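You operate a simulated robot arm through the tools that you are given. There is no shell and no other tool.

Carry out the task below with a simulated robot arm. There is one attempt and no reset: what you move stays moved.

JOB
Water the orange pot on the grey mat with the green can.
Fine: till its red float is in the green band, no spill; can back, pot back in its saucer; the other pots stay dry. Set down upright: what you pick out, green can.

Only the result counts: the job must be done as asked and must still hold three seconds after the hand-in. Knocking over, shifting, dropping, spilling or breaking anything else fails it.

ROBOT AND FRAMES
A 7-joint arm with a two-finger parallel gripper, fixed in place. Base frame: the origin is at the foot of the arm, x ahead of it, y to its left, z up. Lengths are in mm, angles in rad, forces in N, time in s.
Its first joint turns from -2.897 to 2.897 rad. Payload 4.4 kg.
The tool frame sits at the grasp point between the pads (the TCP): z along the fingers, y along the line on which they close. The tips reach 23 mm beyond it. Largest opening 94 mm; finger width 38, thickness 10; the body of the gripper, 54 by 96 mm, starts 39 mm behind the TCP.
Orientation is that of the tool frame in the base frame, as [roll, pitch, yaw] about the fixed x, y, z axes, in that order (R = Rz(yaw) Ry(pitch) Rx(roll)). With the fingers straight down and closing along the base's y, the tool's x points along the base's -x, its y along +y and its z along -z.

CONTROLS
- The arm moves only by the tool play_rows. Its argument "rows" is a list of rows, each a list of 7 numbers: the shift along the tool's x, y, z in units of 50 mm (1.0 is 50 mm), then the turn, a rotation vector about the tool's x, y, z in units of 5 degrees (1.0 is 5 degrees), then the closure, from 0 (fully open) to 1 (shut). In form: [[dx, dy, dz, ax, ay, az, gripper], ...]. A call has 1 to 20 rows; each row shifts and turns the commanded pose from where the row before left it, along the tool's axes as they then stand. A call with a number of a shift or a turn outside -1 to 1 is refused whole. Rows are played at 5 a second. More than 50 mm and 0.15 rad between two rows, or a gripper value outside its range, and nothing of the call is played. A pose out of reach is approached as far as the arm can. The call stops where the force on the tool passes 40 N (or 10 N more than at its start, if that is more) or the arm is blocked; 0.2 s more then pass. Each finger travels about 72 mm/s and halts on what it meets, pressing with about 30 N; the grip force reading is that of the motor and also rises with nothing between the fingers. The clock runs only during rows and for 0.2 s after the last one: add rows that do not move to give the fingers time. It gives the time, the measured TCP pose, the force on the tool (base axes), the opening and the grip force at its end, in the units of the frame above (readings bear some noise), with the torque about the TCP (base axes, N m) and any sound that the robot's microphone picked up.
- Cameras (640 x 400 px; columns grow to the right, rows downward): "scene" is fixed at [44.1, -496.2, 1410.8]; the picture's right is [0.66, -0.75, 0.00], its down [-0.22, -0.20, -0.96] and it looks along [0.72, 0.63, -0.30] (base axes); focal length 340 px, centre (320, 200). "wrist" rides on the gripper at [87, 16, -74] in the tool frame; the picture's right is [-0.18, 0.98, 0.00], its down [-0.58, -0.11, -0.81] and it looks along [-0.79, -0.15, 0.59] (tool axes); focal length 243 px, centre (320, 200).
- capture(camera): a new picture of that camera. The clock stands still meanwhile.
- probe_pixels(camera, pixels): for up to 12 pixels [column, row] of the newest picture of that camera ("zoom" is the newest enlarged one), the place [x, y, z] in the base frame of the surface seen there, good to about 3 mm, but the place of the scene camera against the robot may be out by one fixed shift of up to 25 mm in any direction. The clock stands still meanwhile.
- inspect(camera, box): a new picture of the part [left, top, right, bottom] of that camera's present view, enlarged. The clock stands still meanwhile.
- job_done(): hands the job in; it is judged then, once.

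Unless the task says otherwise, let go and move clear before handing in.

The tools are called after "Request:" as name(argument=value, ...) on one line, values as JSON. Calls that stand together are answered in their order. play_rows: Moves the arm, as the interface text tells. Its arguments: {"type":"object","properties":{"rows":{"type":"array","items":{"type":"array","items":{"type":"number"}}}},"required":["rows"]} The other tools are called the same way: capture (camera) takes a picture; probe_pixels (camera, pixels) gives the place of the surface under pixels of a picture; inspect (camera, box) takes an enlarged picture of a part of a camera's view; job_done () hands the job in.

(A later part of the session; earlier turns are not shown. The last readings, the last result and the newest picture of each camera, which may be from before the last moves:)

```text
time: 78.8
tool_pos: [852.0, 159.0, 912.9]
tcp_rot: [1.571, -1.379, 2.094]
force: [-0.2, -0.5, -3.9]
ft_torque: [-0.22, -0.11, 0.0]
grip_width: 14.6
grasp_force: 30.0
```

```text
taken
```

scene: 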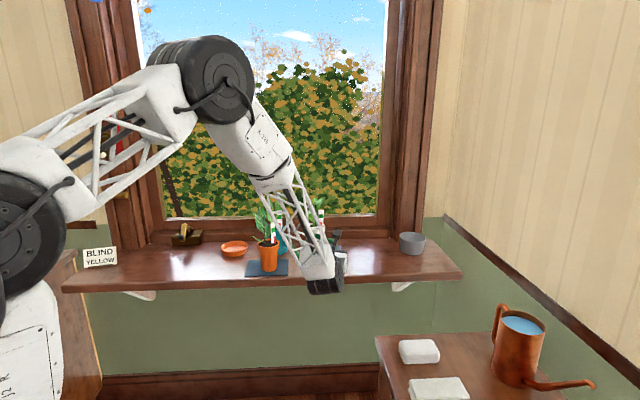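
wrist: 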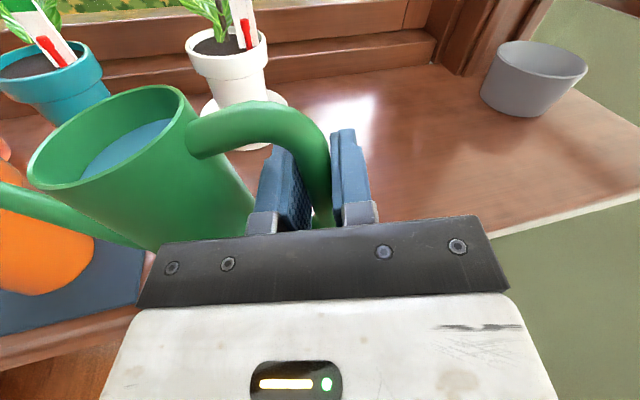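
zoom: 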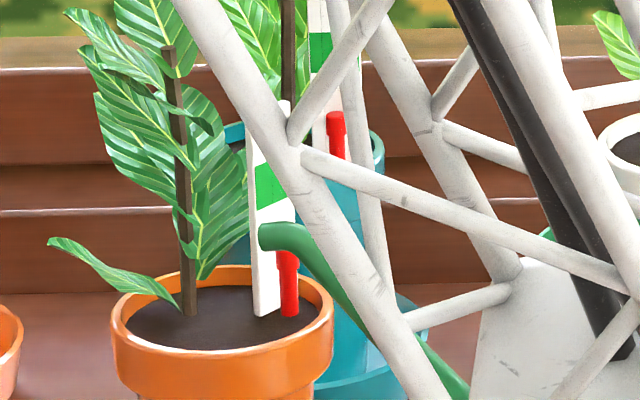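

There's no flow at 11°, and the tip is at zoom (268,238), above the soil. I'll continue 2° more in small steps.

Request:
play_rows(rows=[[0.06, 0, 0, 0, 0, -0.2, 1], [0.06, 0, 0, 0, 0, -0.2, 1], [0, 0, 0, 0, 0, 0, 1], [0, 0, 0, 0, 0, 0, 1]])

Request:
inspect(camera="scene", box=[258, 212, 298, 252])

```text
time: 79.8
tool_pos: [852.5, 160.0, 919.7]
tcp_rot: [1.57, -1.345, 2.096]
force: [-0.4, 0.3, -4.3]
ft_torque: [-0.27, -0.15, -0.02]
grip_width: 14.6
grasp_force: 30.1
```

```text
10.00 times, centred on (278, 232) of scene
```

zoom: 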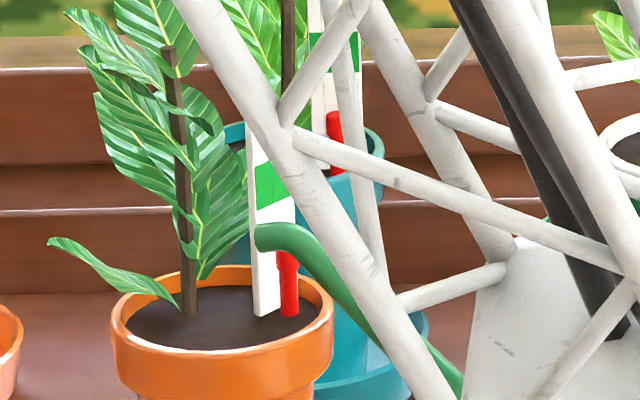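

Still no flow at 12.9°, and the tip stays near z 932. I'll add another 2°.

Request:
play_rows(rows=[[0.06, 0, 0, 0, 0, -0.2, 1], [0.06, 0, 0, 0, 0, -0.2, 1], [0, 0, 0, 0, 0, 0, 1], [0, 0, 0, 0, 0, 0, 1]])

Request:
inspect(camera="scene", box=[258, 212, 298, 252])

```text
time: 80.8
tool_pos: [850.1, 162.0, 924.9]
tcp_rot: [1.571, -1.309, 2.094]
force: [0.2, 0.1, -4.4]
ft_torque: [-0.26, -0.16, 0.03]
grip_width: 14.5
grasp_force: 29.9
```

```text
10.00 times, centred on (278, 232) of scene
```

zoom: 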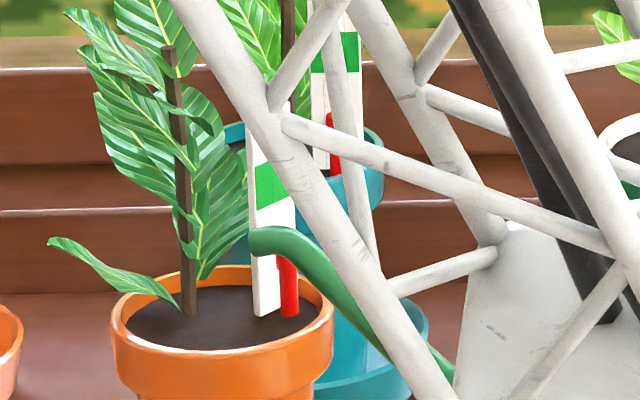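

Still dry at 15°, and the tip has crept 3 mm inward. I'll pull it back slightly while tilting 2° more.

Request:
play_rows(rows=[[0.05, 0.05, 0, 0, 0, -0.2, 1], [0.05, 0.05, 0, 0, 0, -0.2, 1], [0, 0, 0, 0, 0, 0, 1], [0, 0, 0, 0, 0, 0, 1]])

Request:
inspect(camera="scene", box=[258, 212, 298, 252])

Request:
capture(camera="wrist")

```text
time: 81.8
tool_pos: [852.5, 158.6, 931.6]
tcp_rot: [1.571, -1.274, 2.095]
force: [-0.1, -1.0, -3.2]
ft_torque: [-0.23, -0.14, -0.01]
grip_width: 14.5
grasp_force: 29.8
```

```text
10.00 times, centred on (278, 232) of scene
```

zoom: 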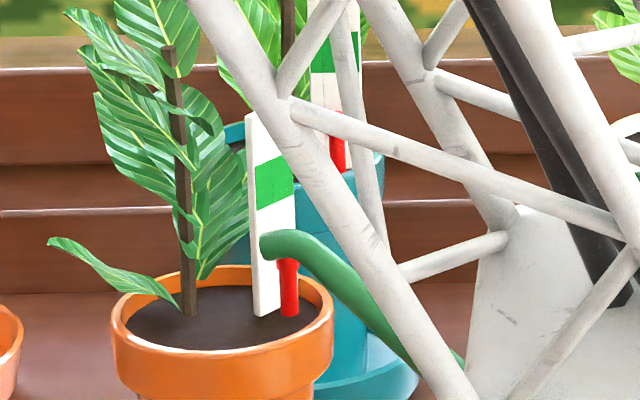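

```text
taken
```

wrist: 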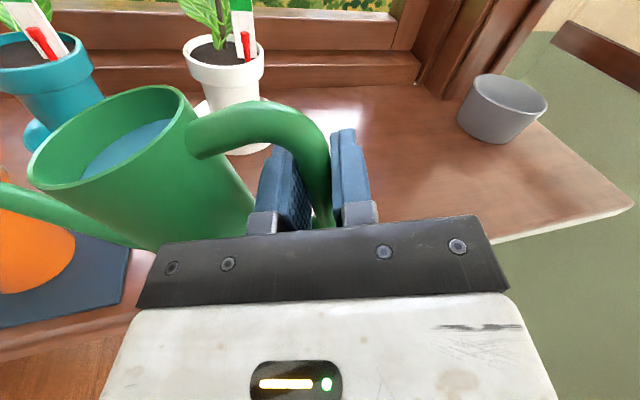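

No flow yet at 17°; the tip is steady at z 929. I'll keep going in 1° steps.

Request:
play_rows(rows=[[0.06, 0.02, 0, 0, 0, -0.2, 1], [0.06, 0.02, 0, 0, 0, -0.2, 1], [0, 0, 0, 0, 0, 0, 1], [0, 0, 0, 0, 0, 0, 1]])

Request:
inspect(camera="scene", box=[258, 212, 298, 252])

```text
time: 82.8
tool_pos: [851.2, 157.5, 938.6]
tcp_rot: [1.569, -1.238, 2.094]
force: [-0.6, -0.1, -3.4]
ft_torque: [-0.22, -0.08, -0.01]
grip_width: 14.6
grasp_force: 30.0
```

```text
10.00 times, centred on (278, 232) of scene
```

zoom: 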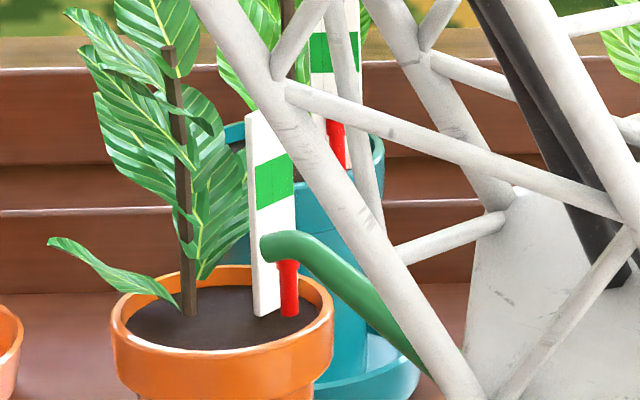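

Still dry at 19°. I'll proceed to 21°.

Request:
play_rows(rows=[[0.065, 0.02, 0, 0, 0, -0.2, 1], [0.065, 0.02, 0, 0, 0, -0.2, 1], [0, 0, 0, 0, 0, 0, 1], [0, 0, 0, 0, 0, 0, 1]])

Request:
inspect(camera="scene", box=[258, 212, 298, 252])

```text
time: 83.8
tool_pos: [852.8, 158.3, 943.4]
tcp_rot: [1.57, -1.202, 2.095]
force: [-0.3, 0.2, -4.3]
ft_torque: [-0.23, -0.15, -0.02]
grip_width: 14.6
grasp_force: 29.9
```

```text
10.00 times, centred on (278, 232) of scene
```

zoom: 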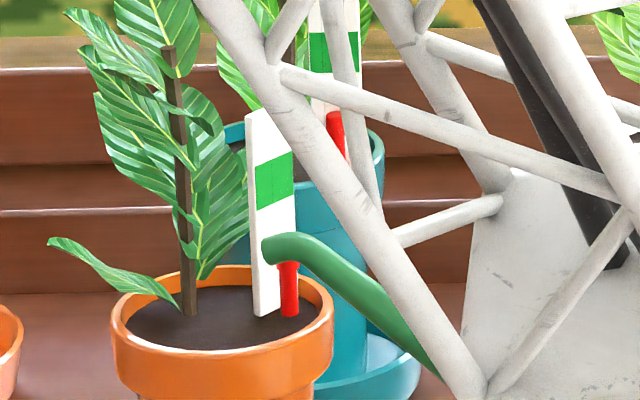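

Nothing at 21° either. I'll go on to 23°, raising the handle to hold the tip height.

Request:
play_rows(rows=[[0.075, 0.025, 0, 0, 0, -0.2, 1], [0.075, 0.025, 0, 0, 0, -0.2, 1], [0, 0, 0, 0, 0, 0, 1], [0, 0, 0, 0, 0, 0, 1]])

Request:
inspect(camera="scene", box=[258, 212, 298, 252])

Request:
capture(camera="wrist")

```text
time: 84.8
tool_pos: [852.0, 159.9, 952.5]
tcp_rot: [1.571, -1.169, 2.096]
force: [-0.6, 0.4, -3.7]
ft_torque: [-0.22, -0.11, 0.0]
grip_width: 14.4
grasp_force: 29.8
```

```text
10.00 times, centred on (278, 232) of scene
```

zoom: 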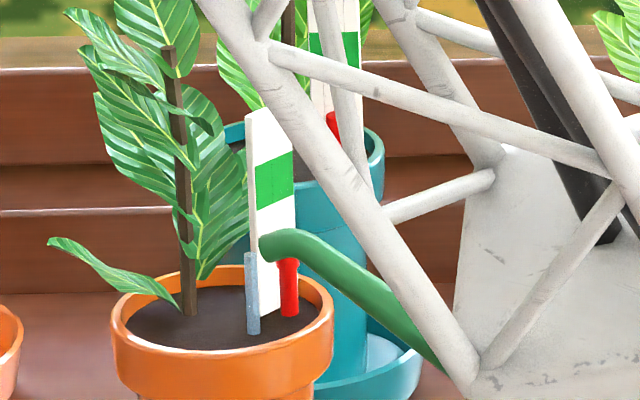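

```text
taken
```

wrist: 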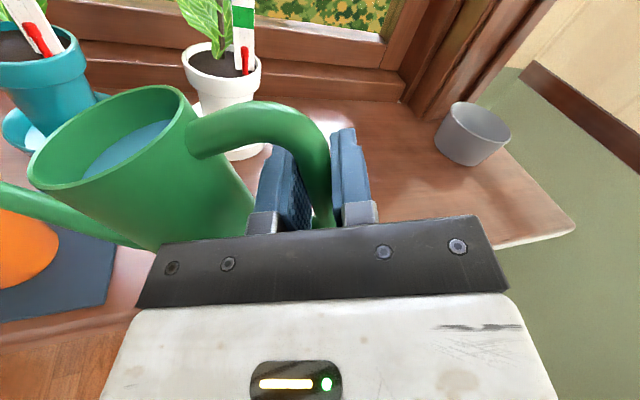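

Water is now flowing at 23°: a thin stream falls from zoom (252,255) to (252,332), onto the soil inside the rim. I'll hold still for a second and read the float.

Request:
play_rows(rows=[[0, 0, 0, 0, 0, 0, 1], [0, 0, 0, 0, 0, 0, 1], [0, 0, 0, 0, 0, 0, 1]])

Request:
inspect(camera="scene", box=[258, 212, 298, 252])

```text
time: 85.6
tool_pos: [851.0, 159.6, 951.6]
tcp_rot: [1.572, -1.169, 2.095]
force: [0.3, -0.5, -4.0]
ft_torque: [-0.21, -0.1, 0.02]
grip_width: 14.4
grasp_force: 29.6
```

```text
10.00 times, centred on (278, 232) of scene
```

zoom: 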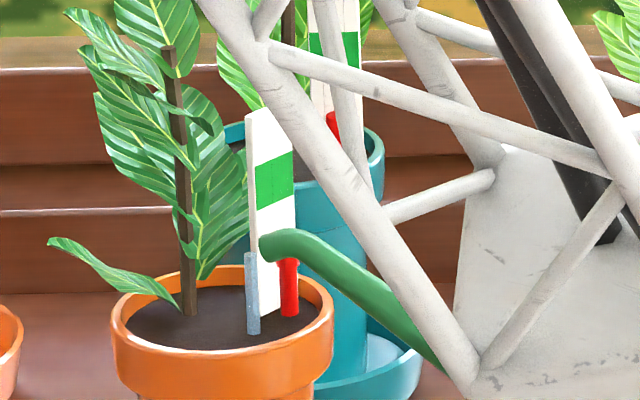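

The stream is steady and the float is barely changed so far. I'll hold for another second.

Request:
play_rows(rows=[[0, 0, 0, 0, 0, 0, 1], [0, 0, 0, 0, 0, 0, 1], [0, 0, 0, 0, 0, 0, 1], [0, 0, 0, 0, 0, 0, 1], [0, 0, 0, 0, 0, 0, 1]])

Request:
inspect(camera="scene", box=[258, 212, 298, 252])

```text
time: 86.8
tool_pos: [851.2, 159.0, 951.9]
tcp_rot: [1.57, -1.17, 2.095]
force: [0.1, 0.6, -4.1]
ft_torque: [-0.19, -0.12, -0.02]
grip_width: 14.2
grasp_force: 29.8
```

```text
10.00 times, centred on (278, 232) of scene
```

zoom: 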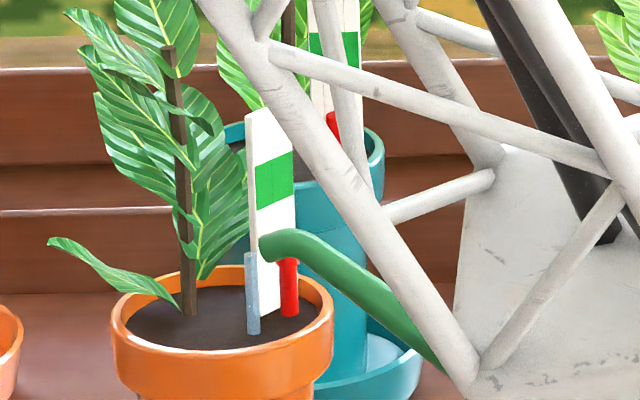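

The float's cap is partly behind the spout. I'll hold a little longer and zoom harder on the float.

Request:
play_rows(rows=[[0, 0, 0, 0, 0, 0, 1], [0, 0, 0, 0, 0, 0, 1], [0, 0, 0, 0, 0, 0, 1], [0, 0, 0, 0, 0, 0, 1], [0, 0, 0, 0, 0, 0, 1]])

Request:
inspect(camera="scene", box=[266, 220, 286, 248])

```text
time: 88.0
tool_pos: [852.0, 160.9, 952.8]
tcp_rot: [1.57, -1.17, 2.095]
force: [0.8, -0.1, -4.9]
ft_torque: [-0.2, -0.13, 0.02]
grip_width: 14.5
grasp_force: 29.8
```

```text
14.29 times, centred on (276, 234) of scene
```

zoom: 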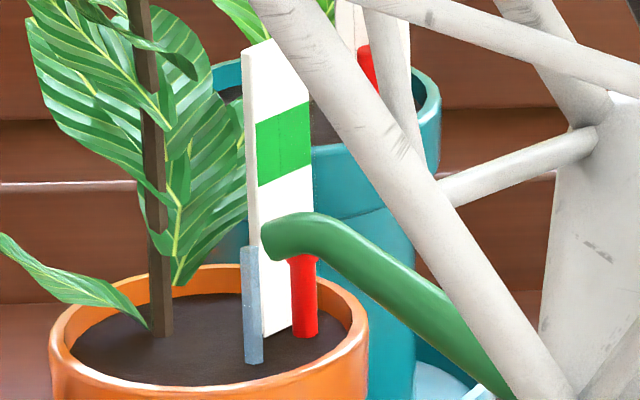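

The stream is still landing well inside the rim, and the float stem runs from row 255 to 338 here. I'll hold two more seconds and compare.

Request:
play_rows(rows=[[0, 0, 0, 0, 0, 0, 1], [0, 0, 0, 0, 0, 0, 1], [0, 0, 0, 0, 0, 0, 1], [0, 0, 0, 0, 0, 0, 1], [0, 0, 0, 0, 0, 0, 1], [0, 0, 0, 0, 0, 0, 1], [0, 0, 0, 0, 0, 0, 1], [0, 0, 0, 0, 0, 0, 1], [0, 0, 0, 0, 0, 0, 1], [0, 0, 0, 0, 0, 0, 1]])

Request:
inspect(camera="scene", box=[266, 220, 286, 248])

```text
time: 90.2
tool_pos: [850.6, 158.0, 952.7]
tcp_rot: [1.571, -1.168, 2.093]
force: [-0.2, 0.1, -4.3]
ft_torque: [-0.21, -0.1, 0.01]
grip_width: 14.5
grasp_force: 30.4
```

```text
14.29 times, centred on (276, 234) of scene
```

zoom: 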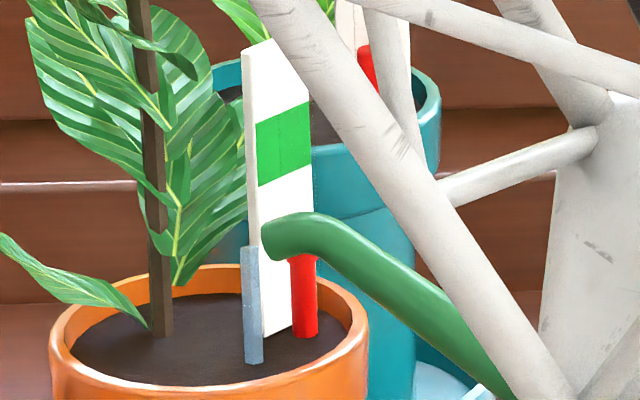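

The cap's lower edge seems to have risen from about row 275 to 257 since the flow began, so the float is rising slowly, now partly behind the spout. I'll hold 3 more seconds and check again.

Request:
play_rows(rows=[[0, 0, 0, 0, 0, 0, 1], [0, 0, 0, 0, 0, 0, 1], [0, 0, 0, 0, 0, 0, 1], [0, 0, 0, 0, 0, 0, 1], [0, 0, 0, 0, 0, 0, 1], [0, 0, 0, 0, 0, 0, 1], [0, 0, 0, 0, 0, 0, 1], [0, 0, 0, 0, 0, 0, 1], [0, 0, 0, 0, 0, 0, 1], [0, 0, 0, 0, 0, 0, 1], [0, 0, 0, 0, 0, 0, 1], [0, 0, 0, 0, 0, 0, 1], [0, 0, 0, 0, 0, 0, 1], [0, 0, 0, 0, 0, 0, 1], [0, 0, 0, 0, 0, 0, 1]])

Request:
inspect(camera="scene", box=[266, 220, 286, 248])

Request:
capture(camera="wrist")

```text
time: 93.4
tool_pos: [850.9, 159.4, 952.8]
tcp_rot: [1.573, -1.169, 2.095]
force: [-0.1, -1.3, -3.4]
ft_torque: [-0.18, -0.11, -0.06]
grip_width: 14.4
grasp_force: 30.1
```

```text
14.29 times, centred on (276, 234) of scene
```

zoom: 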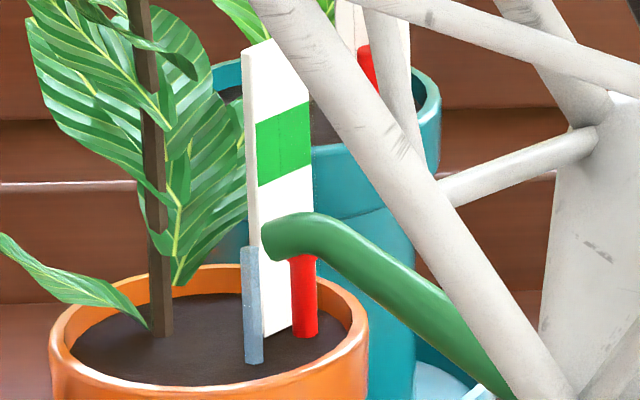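

```text
taken
```

wrist: 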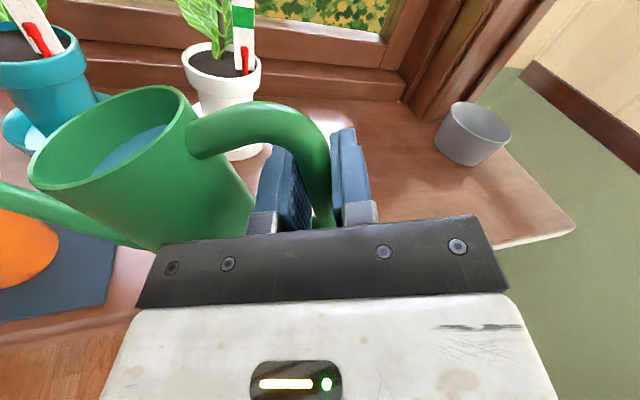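

The cap is now fully hidden behind the spout, so the float has risen at least 23 px, and the can's water level has dropped a little. I'll continue 3 s and watch for the cap above the spout.

Request:
play_rows(rows=[[0, 0, 0, 0, 0, 0, 1], [0, 0, 0, 0, 0, 0, 1], [0, 0, 0, 0, 0, 0, 1], [0, 0, 0, 0, 0, 0, 1], [0, 0, 0, 0, 0, 0, 1], [0, 0, 0, 0, 0, 0, 1], [0, 0, 0, 0, 0, 0, 1], [0, 0, 0, 0, 0, 0, 1], [0, 0, 0, 0, 0, 0, 1], [0, 0, 0, 0, 0, 0, 1], [0, 0, 0, 0, 0, 0, 1], [0, 0, 0, 0, 0, 0, 1], [0, 0, 0, 0, 0, 0, 1], [0, 0, 0, 0, 0, 0, 1], [0, 0, 0, 0, 0, 0, 1]])

Request:
inspect(camera="scene", box=[266, 220, 286, 248])

```text
time: 96.6
tool_pos: [850.5, 159.0, 952.8]
tcp_rot: [1.571, -1.17, 2.094]
force: [0.3, 0.3, -4.3]
ft_torque: [-0.22, -0.13, 0.0]
grip_width: 14.7
grasp_force: 30.1
```

```text
14.29 times, centred on (276, 234) of scene
```

zoom: 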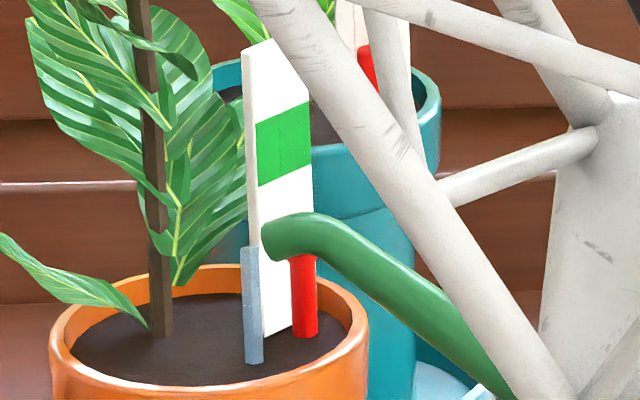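

The stream continues unchanged and the cap is still behind the spout. I'll hold another 4 s.

Request:
play_rows(rows=[[0, 0, 0, 0, 0, 0, 1], [0, 0, 0, 0, 0, 0, 1], [0, 0, 0, 0, 0, 0, 1], [0, 0, 0, 0, 0, 0, 1], [0, 0, 0, 0, 0, 0, 1], [0, 0, 0, 0, 0, 0, 1], [0, 0, 0, 0, 0, 0, 1], [0, 0, 0, 0, 0, 0, 1], [0, 0, 0, 0, 0, 0, 1], [0, 0, 0, 0, 0, 0, 1], [0, 0, 0, 0, 0, 0, 1], [0, 0, 0, 0, 0, 0, 1], [0, 0, 0, 0, 0, 0, 1], [0, 0, 0, 0, 0, 0, 1], [0, 0, 0, 0, 0, 0, 1], [0, 0, 0, 0, 0, 0, 1], [0, 0, 0, 0, 0, 0, 1], [0, 0, 0, 0, 0, 0, 1], [0, 0, 0, 0, 0, 0, 1]])

Request:
inspect(camera="scene", box=[266, 220, 286, 248])

Request:
capture(camera="wrist")

```text
time: 100.6
tool_pos: [851.5, 160.2, 951.2]
tcp_rot: [1.571, -1.171, 2.095]
force: [0.2, -0.5, -4.7]
ft_torque: [-0.23, -0.11, 0.01]
grip_width: 14.7
grasp_force: 29.8
```

```text
14.29 times, centred on (276, 234) of scene
```

zoom: 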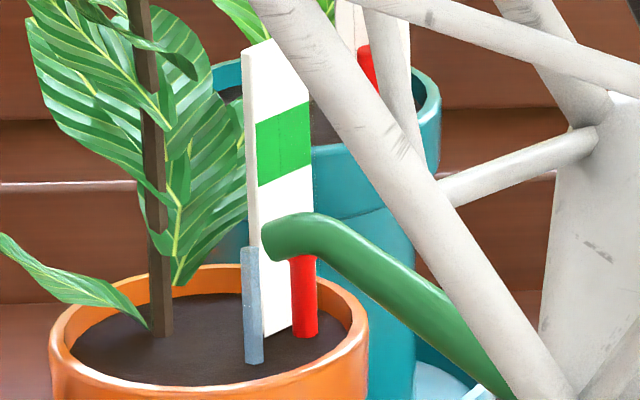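

```text
taken
```

wrist: 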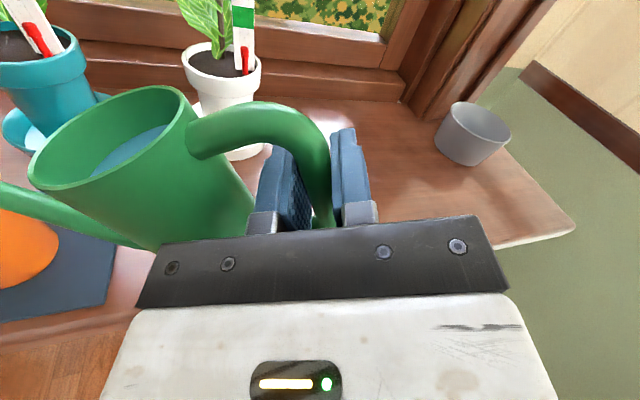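

Little has changed in 7 s, so the flow is weakening as the can empties. I'll add 1.5° of tilt, keep the tip in place, and check.

Request:
play_rows(rows=[[0.055, 0.02, 0, 0, 0, -0.15, 1], [0.055, 0.02, 0, 0, 0, -0.15, 1], [0, 0, 0, 0, 0, 0, 1], [0, 0, 0, 0, 0, 0, 1], [0, 0, 0, 0, 0, 0, 1], [0, 0, 0, 0, 0, 0, 1], [0, 0, 0, 0, 0, 0, 1]])

Request:
inspect(camera="scene", box=[266, 220, 286, 248])

```text
time: 102.2
tool_pos: [852.3, 160.2, 958.9]
tcp_rot: [1.571, -1.144, 2.096]
force: [-0.2, -1.2, -3.8]
ft_torque: [-0.25, -0.13, -0.01]
grip_width: 14.6
grasp_force: 30.0
```

```text
14.29 times, centred on (276, 234) of scene
```

zoom: 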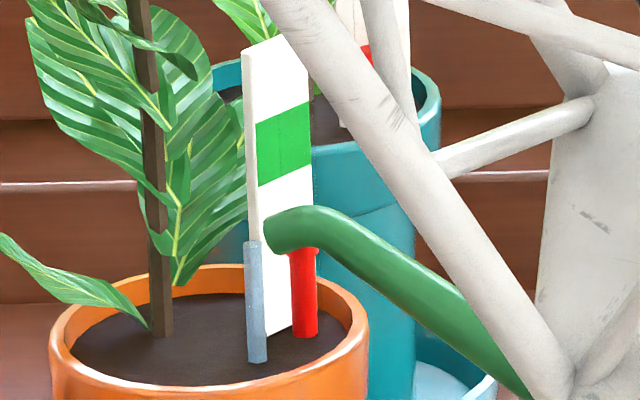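

The stream is a bit thicker, and the cap's lower edge shows at about row 252. I'll hold 2 s and compare.

Request:
play_rows(rows=[[0, 0, 0, 0, 0, 0, 1], [0, 0, 0, 0, 0, 0, 1], [0, 0, 0, 0, 0, 0, 1], [0, 0, 0, 0, 0, 0, 1], [0, 0, 0, 0, 0, 0, 1], [0, 0, 0, 0, 0, 0, 1], [0, 0, 0, 0, 0, 0, 1], [0, 0, 0, 0, 0, 0, 1], [0, 0, 0, 0, 0, 0, 1], [0, 0, 0, 0, 0, 0, 1]])

Request:
inspect(camera="scene", box=[266, 220, 286, 248])

```text
time: 104.4
tool_pos: [851.5, 160.2, 960.1]
tcp_rot: [1.57, -1.142, 2.096]
force: [0.1, -0.1, -3.5]
ft_torque: [-0.2, -0.13, -0.02]
grip_width: 14.1
grasp_force: 29.1
```

```text
14.29 times, centred on (276, 234) of scene
```

zoom: 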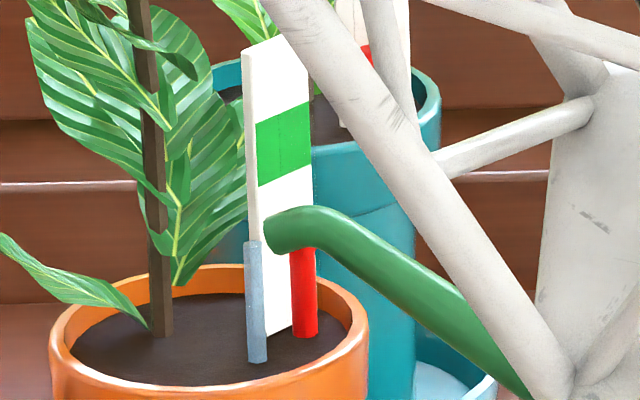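

The cap has moved up out of sight behind the spout again, so the float is rising. I'll hold 3 s more.

Request:
play_rows(rows=[[0, 0, 0, 0, 0, 0, 1], [0, 0, 0, 0, 0, 0, 1], [0, 0, 0, 0, 0, 0, 1], [0, 0, 0, 0, 0, 0, 1], [0, 0, 0, 0, 0, 0, 1], [0, 0, 0, 0, 0, 0, 1], [0, 0, 0, 0, 0, 0, 1], [0, 0, 0, 0, 0, 0, 1], [0, 0, 0, 0, 0, 0, 1], [0, 0, 0, 0, 0, 0, 1], [0, 0, 0, 0, 0, 0, 1], [0, 0, 0, 0, 0, 0, 1], [0, 0, 0, 0, 0, 0, 1], [0, 0, 0, 0, 0, 0, 1], [0, 0, 0, 0, 0, 0, 1]])

Request:
inspect(camera="scene", box=[266, 220, 286, 248])

```text
time: 107.6
tool_pos: [851.3, 159.5, 959.0]
tcp_rot: [1.57, -1.142, 2.092]
force: [-0.3, -0.2, -3.8]
ft_torque: [-0.21, -0.1, -0.01]
grip_width: 14.6
grasp_force: 30.4
```

```text
14.29 times, centred on (276, 234) of scene
```

zoom: 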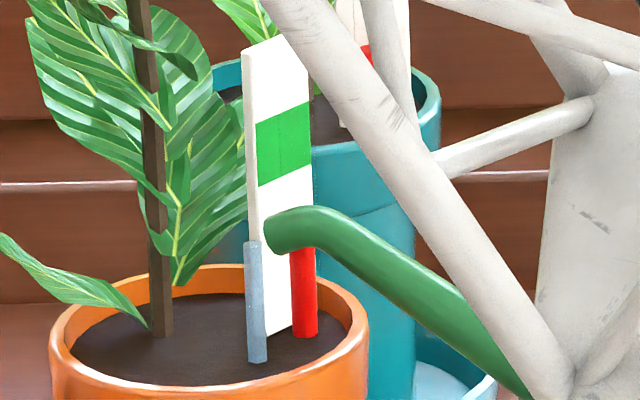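

Rising is slow and self-limiting, which is a safe way to dose. I'll tilt 2° more with the tip held at z≈930, then hold about 3 s.

Request:
play_rows(rows=[[0.068, 0.02, 0, 0, 0, -0.2, 1], [0.068, 0.02, 0, 0, 0, -0.2, 1], [0, 0, 0, 0, 0, 0, 1], [0, 0, 0, 0, 0, 0, 1], [0, 0, 0, 0, 0, 0, 1], [0, 0, 0, 0, 0, 0, 1], [0, 0, 0, 0, 0, 0, 1], [0, 0, 0, 0, 0, 0, 1], [0, 0, 0, 0, 0, 0, 1]])

Request:
inspect(camera="scene", box=[266, 220, 286, 248])

Request:
capture(camera="wrist")

```text
time: 109.6
tool_pos: [850.4, 160.0, 965.0]
tcp_rot: [1.571, -1.108, 2.095]
force: [0.1, 0.3, -3.5]
ft_torque: [-0.2, -0.1, 0.0]
grip_width: 14.4
grasp_force: 29.9
```

```text
14.29 times, centred on (276, 234) of scene
```

zoom: 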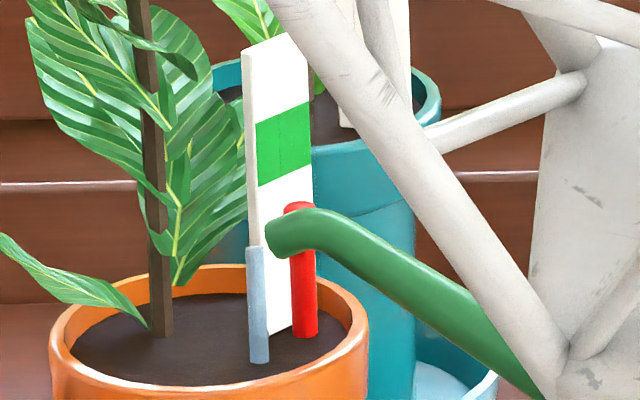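

```text
taken
```

wrist: 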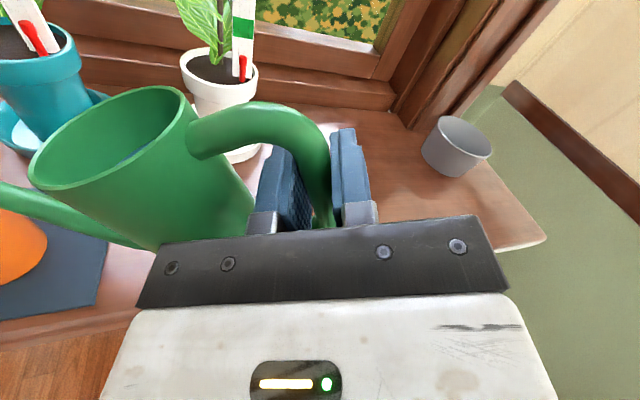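

The red cap now shows above the spout, with its top at row 202; the green band spans about rows 104–176 there. I'll hold 2 s at this tilt and watch.

Request:
play_rows(rows=[[0, 0, 0, 0, 0, 0, 1], [0, 0, 0, 0, 0, 0, 1], [0, 0, 0, 0, 0, 0, 1], [0, 0, 0, 0, 0, 0, 1], [0, 0, 0, 0, 0, 0, 1], [0, 0, 0, 0, 0, 0, 1], [0, 0, 0, 0, 0, 0, 1], [0, 0, 0, 0, 0, 0, 1]])

Request:
inspect(camera="scene", box=[266, 220, 286, 248])

```text
time: 111.4
tool_pos: [850.4, 161.0, 964.2]
tcp_rot: [1.57, -1.109, 2.096]
force: [-0.6, -0.9, -3.9]
ft_torque: [-0.22, -0.12, -0.02]
grip_width: 14.5
grasp_force: 29.7
```

```text
14.29 times, centred on (276, 234) of scene
```

zoom: 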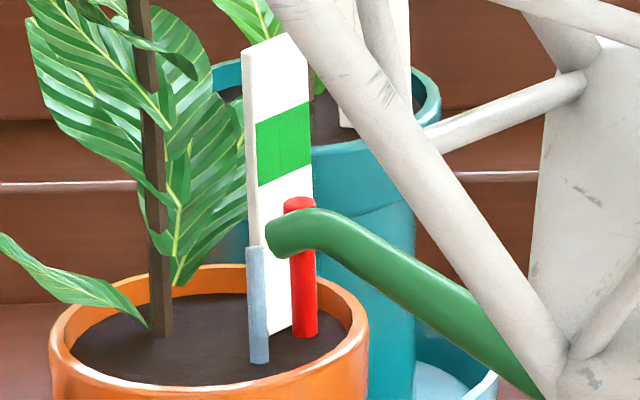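

The cap top moved from row 202 to 197 in 1.8 s. I'll add 2° more and hold.

Request:
play_rows(rows=[[0.068, 0.022, 0, 0, 0, -0.2, 1], [0.068, 0.022, 0, 0, 0, -0.2, 1], [0, 0, 0, 0, 0, 0, 1], [0, 0, 0, 0, 0, 0, 1], [0, 0, 0, 0, 0, 0, 1], [0, 0, 0, 0, 0, 0, 1], [0, 0, 0, 0, 0, 0, 1], [0, 0, 0, 0, 0, 0, 1], [0, 0, 0, 0, 0, 0, 1], [0, 0, 0, 0, 0, 0, 1]])

Request:
inspect(camera="scene", box=[266, 220, 286, 248])

```text
time: 113.6
tool_pos: [849.5, 162.9, 971.3]
tcp_rot: [1.573, -1.073, 2.094]
force: [0.5, -0.1, -4.5]
ft_torque: [-0.17, -0.13, 0.01]
grip_width: 14.7
grasp_force: 30.1
```

```text
14.29 times, centred on (276, 234) of scene
```

zoom: 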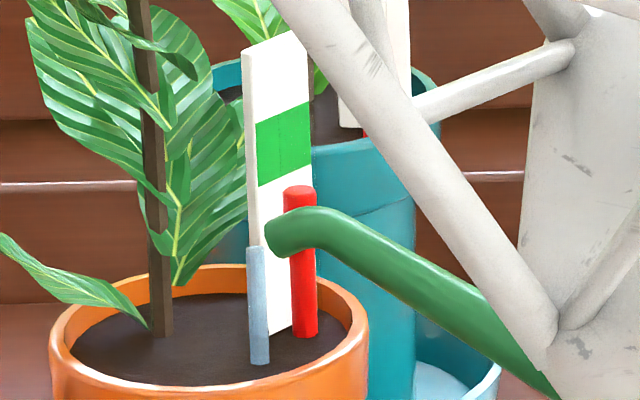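

The cap top is at row 186 and rising steadily. I'll add another 2° and hold.

Request:
play_rows(rows=[[0.068, 0.026, 0, 0, 0, -0.2, 1], [0.068, 0.026, 0, 0, 0, -0.2, 1], [0, 0, 0, 0, 0, 0, 1], [0, 0, 0, 0, 0, 0, 1], [0, 0, 0, 0, 0, 0, 1], [0, 0, 0, 0, 0, 0, 1], [0, 0, 0, 0, 0, 0, 1], [0, 0, 0, 0, 0, 0, 1], [0, 0, 0, 0, 0, 0, 1], [0, 0, 0, 0, 0, 0, 1]])

Request:
inspect(camera="scene", box=[266, 220, 286, 248])

```text
time: 115.8
tool_pos: [850.0, 162.0, 979.6]
tcp_rot: [1.572, -1.04, 2.095]
force: [0.7, 0.1, -4.4]
ft_torque: [-0.2, -0.1, 0.0]
grip_width: 14.4
grasp_force: 29.7
```

```text
14.29 times, centred on (276, 234) of scene
```

zoom: 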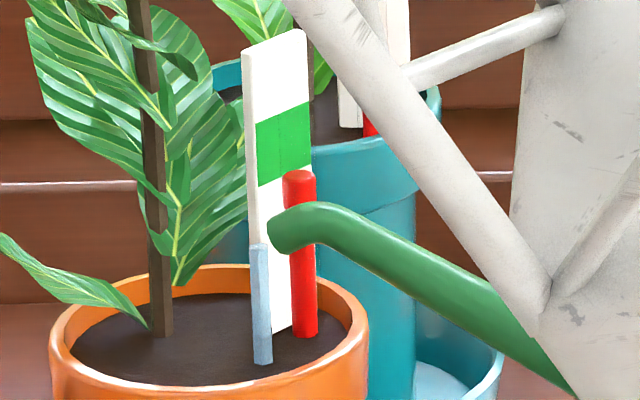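

The cap top has reached row 170, just touching the band's lower edge (about 174). I'll add 1.5° and hold a bit.

Request:
play_rows(rows=[[0.05, 0.02, 0, 0, 0, -0.15, 1], [0.05, 0.02, 0, 0, 0, -0.15, 1], [0, 0, 0, 0, 0, 0, 1], [0, 0, 0, 0, 0, 0, 1], [0, 0, 0, 0, 0, 0, 1], [0, 0, 0, 0, 0, 0, 1], [0, 0, 0, 0, 0, 0, 1], [0, 0, 0, 0, 0, 0, 1]])

Request:
inspect(camera="scene", box=[266, 220, 286, 248])

```text
time: 117.6
tool_pos: [850.7, 163.4, 984.5]
tcp_rot: [1.572, -1.012, 2.093]
force: [0.5, -0.2, -2.9]
ft_torque: [-0.17, -0.08, -0.02]
grip_width: 14.5
grasp_force: 29.7
```

```text
14.29 times, centred on (276, 234) of scene
```

zoom: 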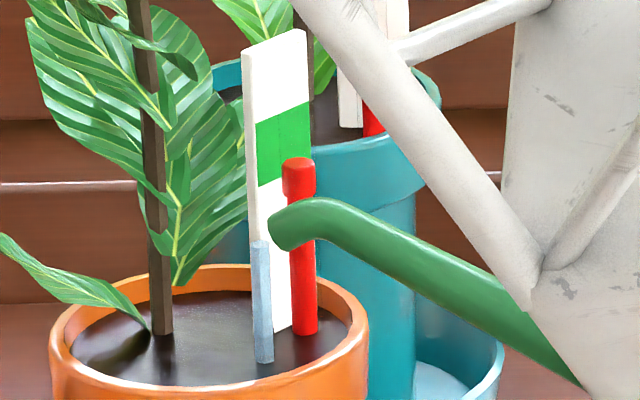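

The cap top is at row 157 and bottom at 195, so the float is entering the band, and the soil now looks wet. I'll hold just 0.6 s and look again more widely for pooling.

Request:
play_rows(rows=[[0, 0, 0, 0, 0, 0, 1], [0, 0, 0, 0, 0, 0, 1]])

Request:
inspect(camera="scene", box=[256, 215, 296, 275])

```text
time: 118.2
tool_pos: [850.5, 163.6, 986.6]
tcp_rot: [1.571, -1.013, 2.093]
force: [0.7, -0.3, -3.6]
ft_torque: [-0.17, -0.12, -0.03]
grip_width: 14.4
grasp_force: 30.0
```

```text
6.67 times, centred on (276, 245) of scene
```

zoom: 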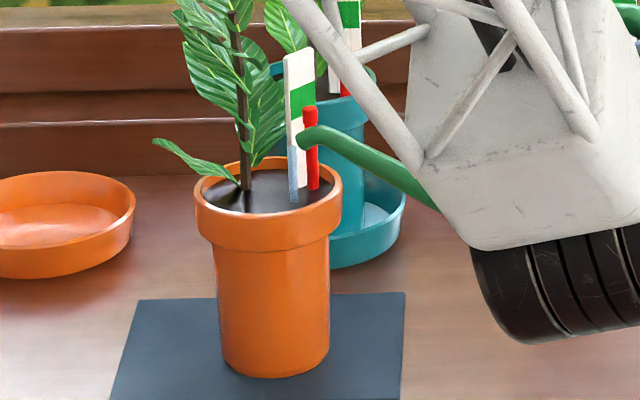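

No spill anywhere; only the pot's soil is wet. I'll take a close look at the float against the band now.

Request:
inspect(camera="scene", box=[268, 222, 284, 242])

```text
16.00 times, centred on (276, 232) of scene
```

zoom: 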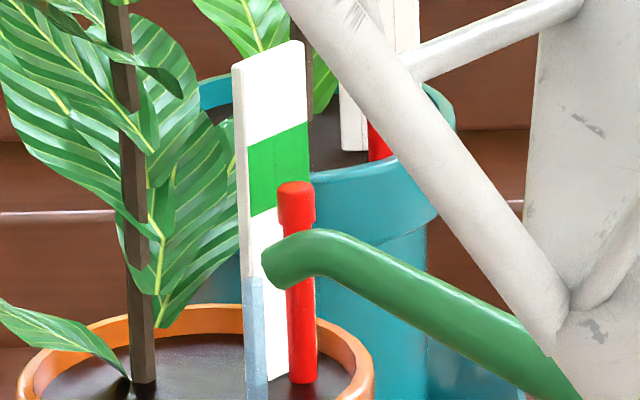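

I'll probe heights directly: the band's edges on the stake at zoom (270,145) and (262,212), and the cap at (296,190) and (296,222).

Request:
probe_pixels(camera="zoom", pixels=[[265, 148], [265, 208], [290, 135], [305, 126], [296, 186], [296, 205], [296, 225], [300, 260], [302, 378], [265, 380], [285, 60], [275, 240]])

```text
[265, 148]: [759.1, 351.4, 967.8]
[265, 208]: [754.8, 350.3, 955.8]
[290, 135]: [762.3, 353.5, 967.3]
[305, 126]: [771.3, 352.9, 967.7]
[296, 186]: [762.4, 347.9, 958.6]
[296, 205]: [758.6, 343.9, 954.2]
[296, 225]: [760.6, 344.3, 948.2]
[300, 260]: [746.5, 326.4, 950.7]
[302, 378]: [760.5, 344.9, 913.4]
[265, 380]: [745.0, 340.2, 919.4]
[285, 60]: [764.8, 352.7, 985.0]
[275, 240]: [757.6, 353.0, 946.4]
```

In scene heights the band runs 955–969 and the cap 948–960, its centre at 954. It needs about 8 mm more to sit mid-band. I'll hold 2.4 s at this slow rate and recheck.

Request:
play_rows(rows=[[0, 0, 0, 0, 0, 0, 1], [0, 0, 0, 0, 0, 0, 1], [0, 0, 0, 0, 0, 0, 1], [0, 0, 0, 0, 0, 0, 1], [0, 0, 0, 0, 0, 0, 1], [0, 0, 0, 0, 0, 0, 1], [0, 0, 0, 0, 0, 0, 1], [0, 0, 0, 0, 0, 0, 1], [0, 0, 0, 0, 0, 0, 1], [0, 0, 0, 0, 0, 0, 1], [0, 0, 0, 0, 0, 0, 1]])

Request:
inspect(camera="scene", box=[268, 222, 284, 242])

```text
time: 120.6
tool_pos: [849.0, 163.6, 986.1]
tcp_rot: [1.57, -1.012, 2.093]
force: [0.1, 0.5, -4.3]
ft_torque: [-0.17, -0.09, 0.0]
grip_width: 14.5
grasp_force: 30.0
```

```text
16.00 times, centred on (276, 232) of scene
```

zoom: 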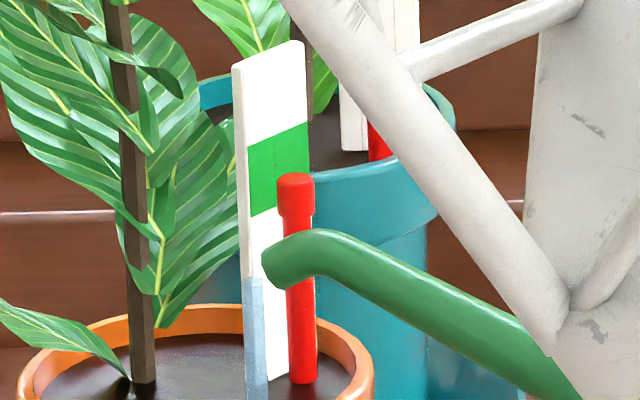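

The cap is now at rows 172–219, up 9 px. I'll add 1° of tilt and hold 1.6 s.

Request:
play_rows(rows=[[0.066, 0.03, 0, 0, 0, -0.2, 1], [0, 0, 0, 0, 0, 0, 1], [0, 0, 0, 0, 0, 0, 1], [0, 0, 0, 0, 0, 0, 1], [0, 0, 0, 0, 0, 0, 1], [0, 0, 0, 0, 0, 0, 1], [0, 0, 0, 0, 0, 0, 1], [0, 0, 0, 0, 0, 0, 1]])

Request:
inspect(camera="scene", box=[268, 222, 284, 242])

```text
time: 122.4
tool_pos: [849.7, 163.9, 988.0]
tcp_rot: [1.571, -0.994, 2.095]
force: [0.9, -0.6, -3.0]
ft_torque: [-0.17, -0.1, 0.0]
grip_width: 14.5
grasp_force: 29.2
```

```text
16.00 times, centred on (276, 232) of scene
```

zoom: 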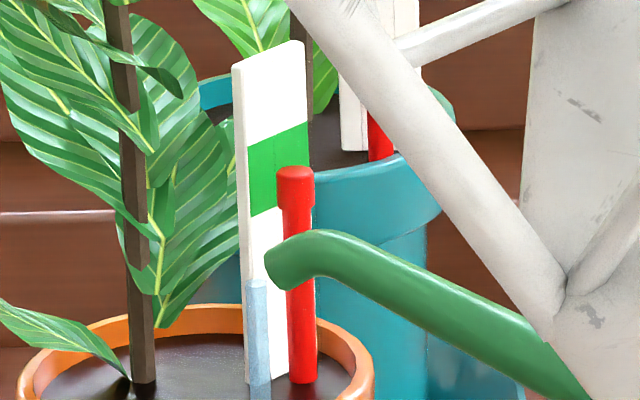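

The cap spans rows 166–208. Since the float stands in front of the stake, I'll probe heights to compare properly.

Request:
probe_pixels(camera="zoom", pixels=[[295, 172], [295, 180], [295, 187], [295, 195], [295, 204], [262, 150], [262, 155], [262, 205], [262, 212], [285, 140], [305, 130], [300, 250]])

```text
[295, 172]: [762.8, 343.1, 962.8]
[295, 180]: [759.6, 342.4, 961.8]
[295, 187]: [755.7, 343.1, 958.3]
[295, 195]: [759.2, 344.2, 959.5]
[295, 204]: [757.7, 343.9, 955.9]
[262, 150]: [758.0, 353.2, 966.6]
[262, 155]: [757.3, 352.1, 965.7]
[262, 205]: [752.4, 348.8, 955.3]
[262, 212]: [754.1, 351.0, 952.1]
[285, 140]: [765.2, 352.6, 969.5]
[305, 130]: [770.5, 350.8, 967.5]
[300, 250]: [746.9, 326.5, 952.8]
```

The cap is at 955–963, centred on 959, inside the band's 953–969. That is where I want it, so I'll tilt the can back now while keeping the spout over the pot.

Request:
play_rows(rows=[[0, 0, 0, 0, 0, 0.5, 1], [0, 0, 0, 0, 0, 0.6, 1], [0, 0, 0, 0, 0, 0.6, 1], [0, 0, 0, 0, 0, 0.6, 1], [0, 0, 0, 0, 0, 0.6, 1], [0, 0, 0, 0, 0, 0.6, 1], [0, 0, 0, 0, 0, 0.5, 1], [0, 0, 0, 0, 0, 0.4, 1], [0, 0, 0, 0, 0, 0, 1], [0, 0, 0, 0, 0, 0, 1]])

Request:
inspect(camera="scene", box=[248, 190, 308, 250])

```text
time: 124.6
tool_pos: [849.0, 163.7, 989.3]
tcp_rot: [1.571, -1.379, 2.095]
force: [0.0, -0.3, -3.5]
ft_torque: [-0.18, -0.14, -0.02]
grip_width: 14.5
grasp_force: 30.4
```

```text
6.67 times, centred on (278, 220) of scene
```

zoom: 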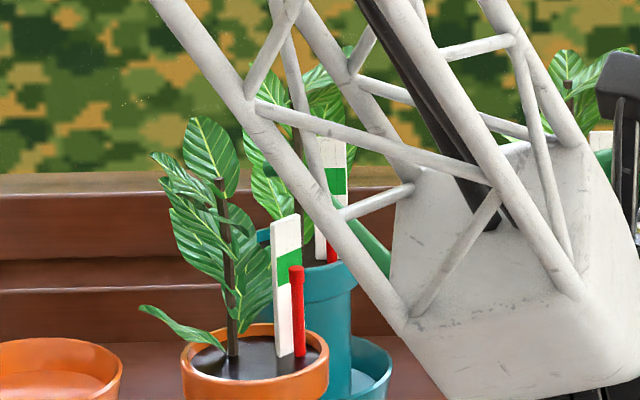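

The stream has stopped at 11° and the spout is up and clear. I'll zoom on the float, now unobstructed.

Request:
inspect(camera="scene", box=[268, 222, 284, 242])

```text
16.00 times, centred on (276, 232) of scene
```

zoom: 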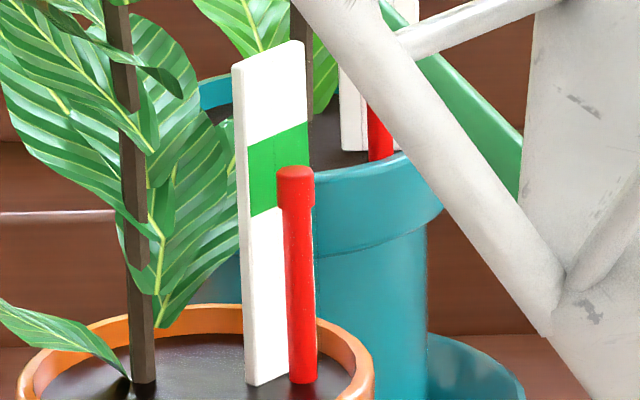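

The cap spans rows 166–208 against a parallax-corrected band of about 135–211, so it is inside but low. I'll wait 3 s to see whether the float settles before deciding on a small top-up.

Request:
play_rows(rows=[[0, 0, 0, 0, 0, 0, 1], [0, 0, 0, 0, 0, 0, 1], [0, 0, 0, 0, 0, 0, 1], [0, 0, 0, 0, 0, 0, 1], [0, 0, 0, 0, 0, 0, 1], [0, 0, 0, 0, 0, 0, 1], [0, 0, 0, 0, 0, 0, 1], [0, 0, 0, 0, 0, 0, 1], [0, 0, 0, 0, 0, 0, 1], [0, 0, 0, 0, 0, 0, 1], [0, 0, 0, 0, 0, 0, 1], [0, 0, 0, 0, 0, 0, 1], [0, 0, 0, 0, 0, 0, 1], [0, 0, 0, 0, 0, 0, 1], [0, 0, 0, 0, 0, 0, 1]])

Request:
inspect(camera="scene", box=[268, 222, 284, 242])

Request:
capture(camera="wrist")

```text
time: 127.8
tool_pos: [849.1, 163.8, 988.4]
tcp_rot: [1.571, -1.379, 2.094]
force: [0.9, 0.3, -3.9]
ft_torque: [-0.22, -0.12, -0.02]
grip_width: 14.5
grasp_force: 30.0
```

```text
16.00 times, centred on (276, 232) of scene
```

zoom: 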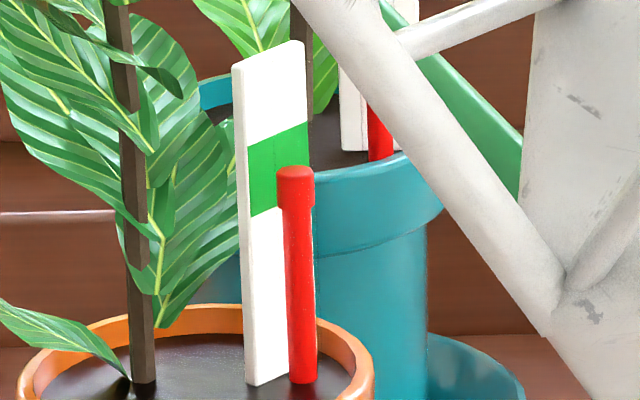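

```text
taken
```

wrist: 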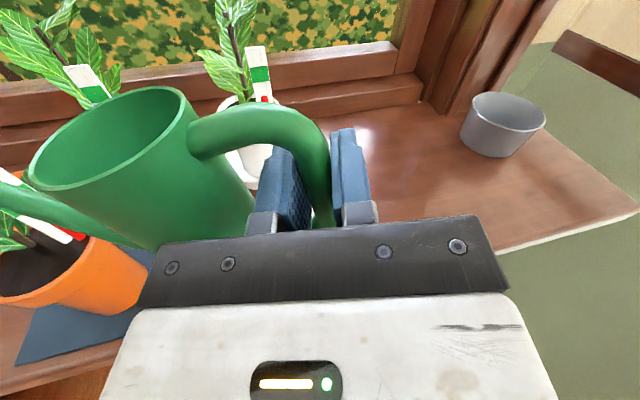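

The float is stable at rows 166–208. A small top-up of about 2–3 mm would centre it, so I'll tilt forward again to the same 33° pose and check.

Request:
play_rows(rows=[[0, 0, 0, 0, 0, -0.4, 1], [0, 0, 0, 0, 0, -0.5, 1], [0, 0, 0, 0, 0, -0.6, 1], [0, 0, 0, 0, 0, -0.6, 1], [0, 0, 0, 0, 0, -0.6, 1], [0, 0, 0, 0, 0, -0.6, 1], [0, 0, 0, 0, 0, -0.6, 1], [0, 0, 0, 0, 0, -0.4, 1], [0, 0, 0, 0, 0, -0.1, 1], [0, 0, 0, 0, 0, 0, 1], [0, 0, 0, 0, 0, 0, 1]])

Request:
inspect(camera="scene", box=[268, 222, 284, 242])

```text
time: 130.2
tool_pos: [847.7, 164.4, 989.2]
tcp_rot: [1.571, -0.996, 2.094]
force: [-0.1, 0.4, -2.8]
ft_torque: [-0.18, -0.11, -0.01]
grip_width: 14.6
grasp_force: 30.6
```

```text
16.00 times, centred on (276, 232) of scene
```

zoom: 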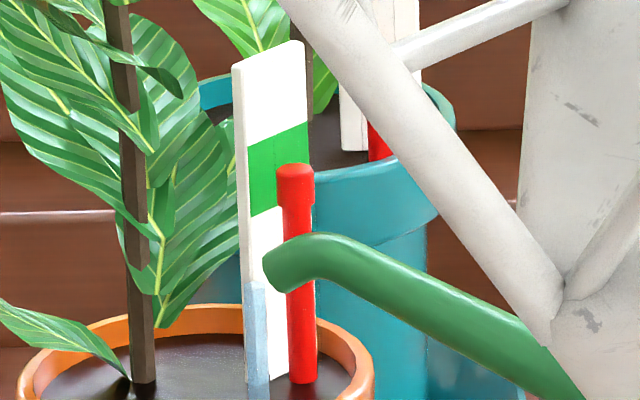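

Flow has resumed and the cap is at rows 163–206. I'll add 0.75° and hold 1.6 s.

Request:
play_rows(rows=[[0.05, 0.024, 0, 0, 0, -0.15, 1], [0, 0, 0, 0, 0, 0, 1], [0, 0, 0, 0, 0, 0, 1], [0, 0, 0, 0, 0, 0, 1], [0, 0, 0, 0, 0, 0, 1], [0, 0, 0, 0, 0, 0, 1], [0, 0, 0, 0, 0, 0, 1]])

Request:
inspect(camera="scene", box=[268, 222, 284, 242])

```text
time: 131.8
tool_pos: [849.8, 163.5, 991.1]
tcp_rot: [1.57, -0.98, 2.094]
force: [0.4, -0.3, -2.7]
ft_torque: [-0.15, -0.11, 0.02]
grip_width: 14.6
grasp_force: 30.4
```

```text
16.00 times, centred on (276, 232) of scene
```

zoom: 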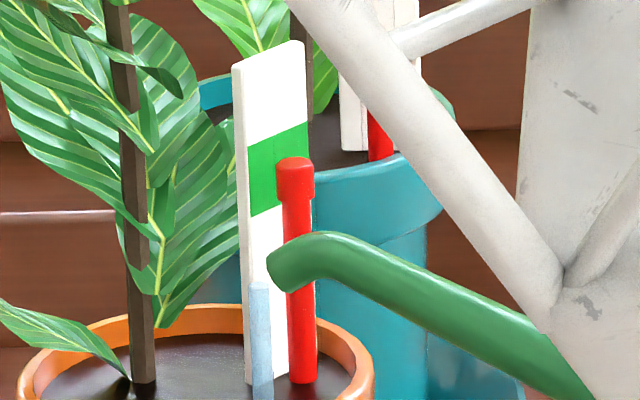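

The cap is at rows 157–201, close to the band's centre of about 173. I'll tilt the can back to fully level now.

Request:
play_rows(rows=[[0, 0, 0, 0, 0, 0.5, 1], [0, 0, 0, 0, 0, 0.6, 1], [0, 0, 0, 0, 0, 0.6, 1], [0, 0, 0, 0, 0, 0.6, 1], [0, 0, 0, 0, 0, 0.6, 1], [0, 0, 0, 0, 0, 0.6, 1], [0, 0, 0, 0, 0, 0.6, 1], [0, 0, 0, 0, 0, 0.6, 1], [0, 0, 0, 0, 0, 0.6, 1], [0, 0, 0, 0, 0, 0.6, 1], [0, 0, 0, 0, 0, 0.5, 1], [0, 0, 0, 0, 0, 0.37, 1], [0, 0, 0, 0, 0, 0, 1], [0, 0, 0, 0, 0, 0, 1]])

Request:
inspect(camera="scene", box=[268, 222, 284, 242])

Request:
capture(camera="wrist")

```text
time: 134.8
tool_pos: [848.9, 164.8, 990.8]
tcp_rot: [-1.536, -1.569, -1.08]
force: [0.5, -0.3, -4.5]
ft_torque: [-0.21, -0.11, 0.0]
grip_width: 14.5
grasp_force: 29.7
```

```text
16.00 times, centred on (276, 232) of scene
```

zoom: 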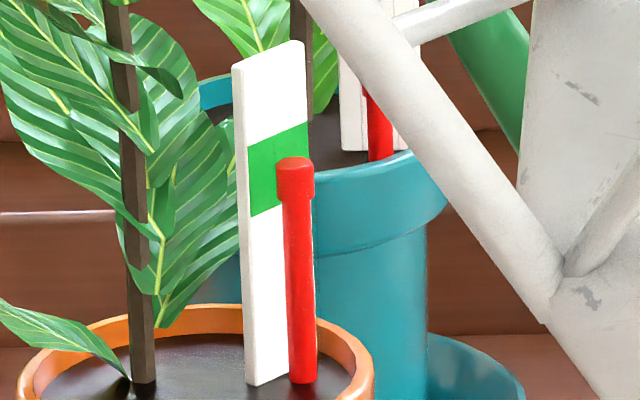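

```text
taken
```

wrist: 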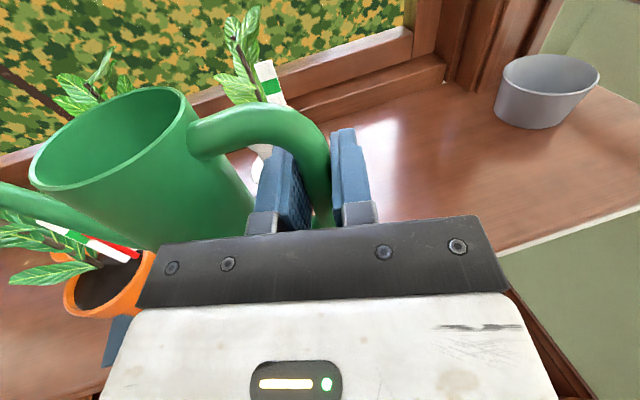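

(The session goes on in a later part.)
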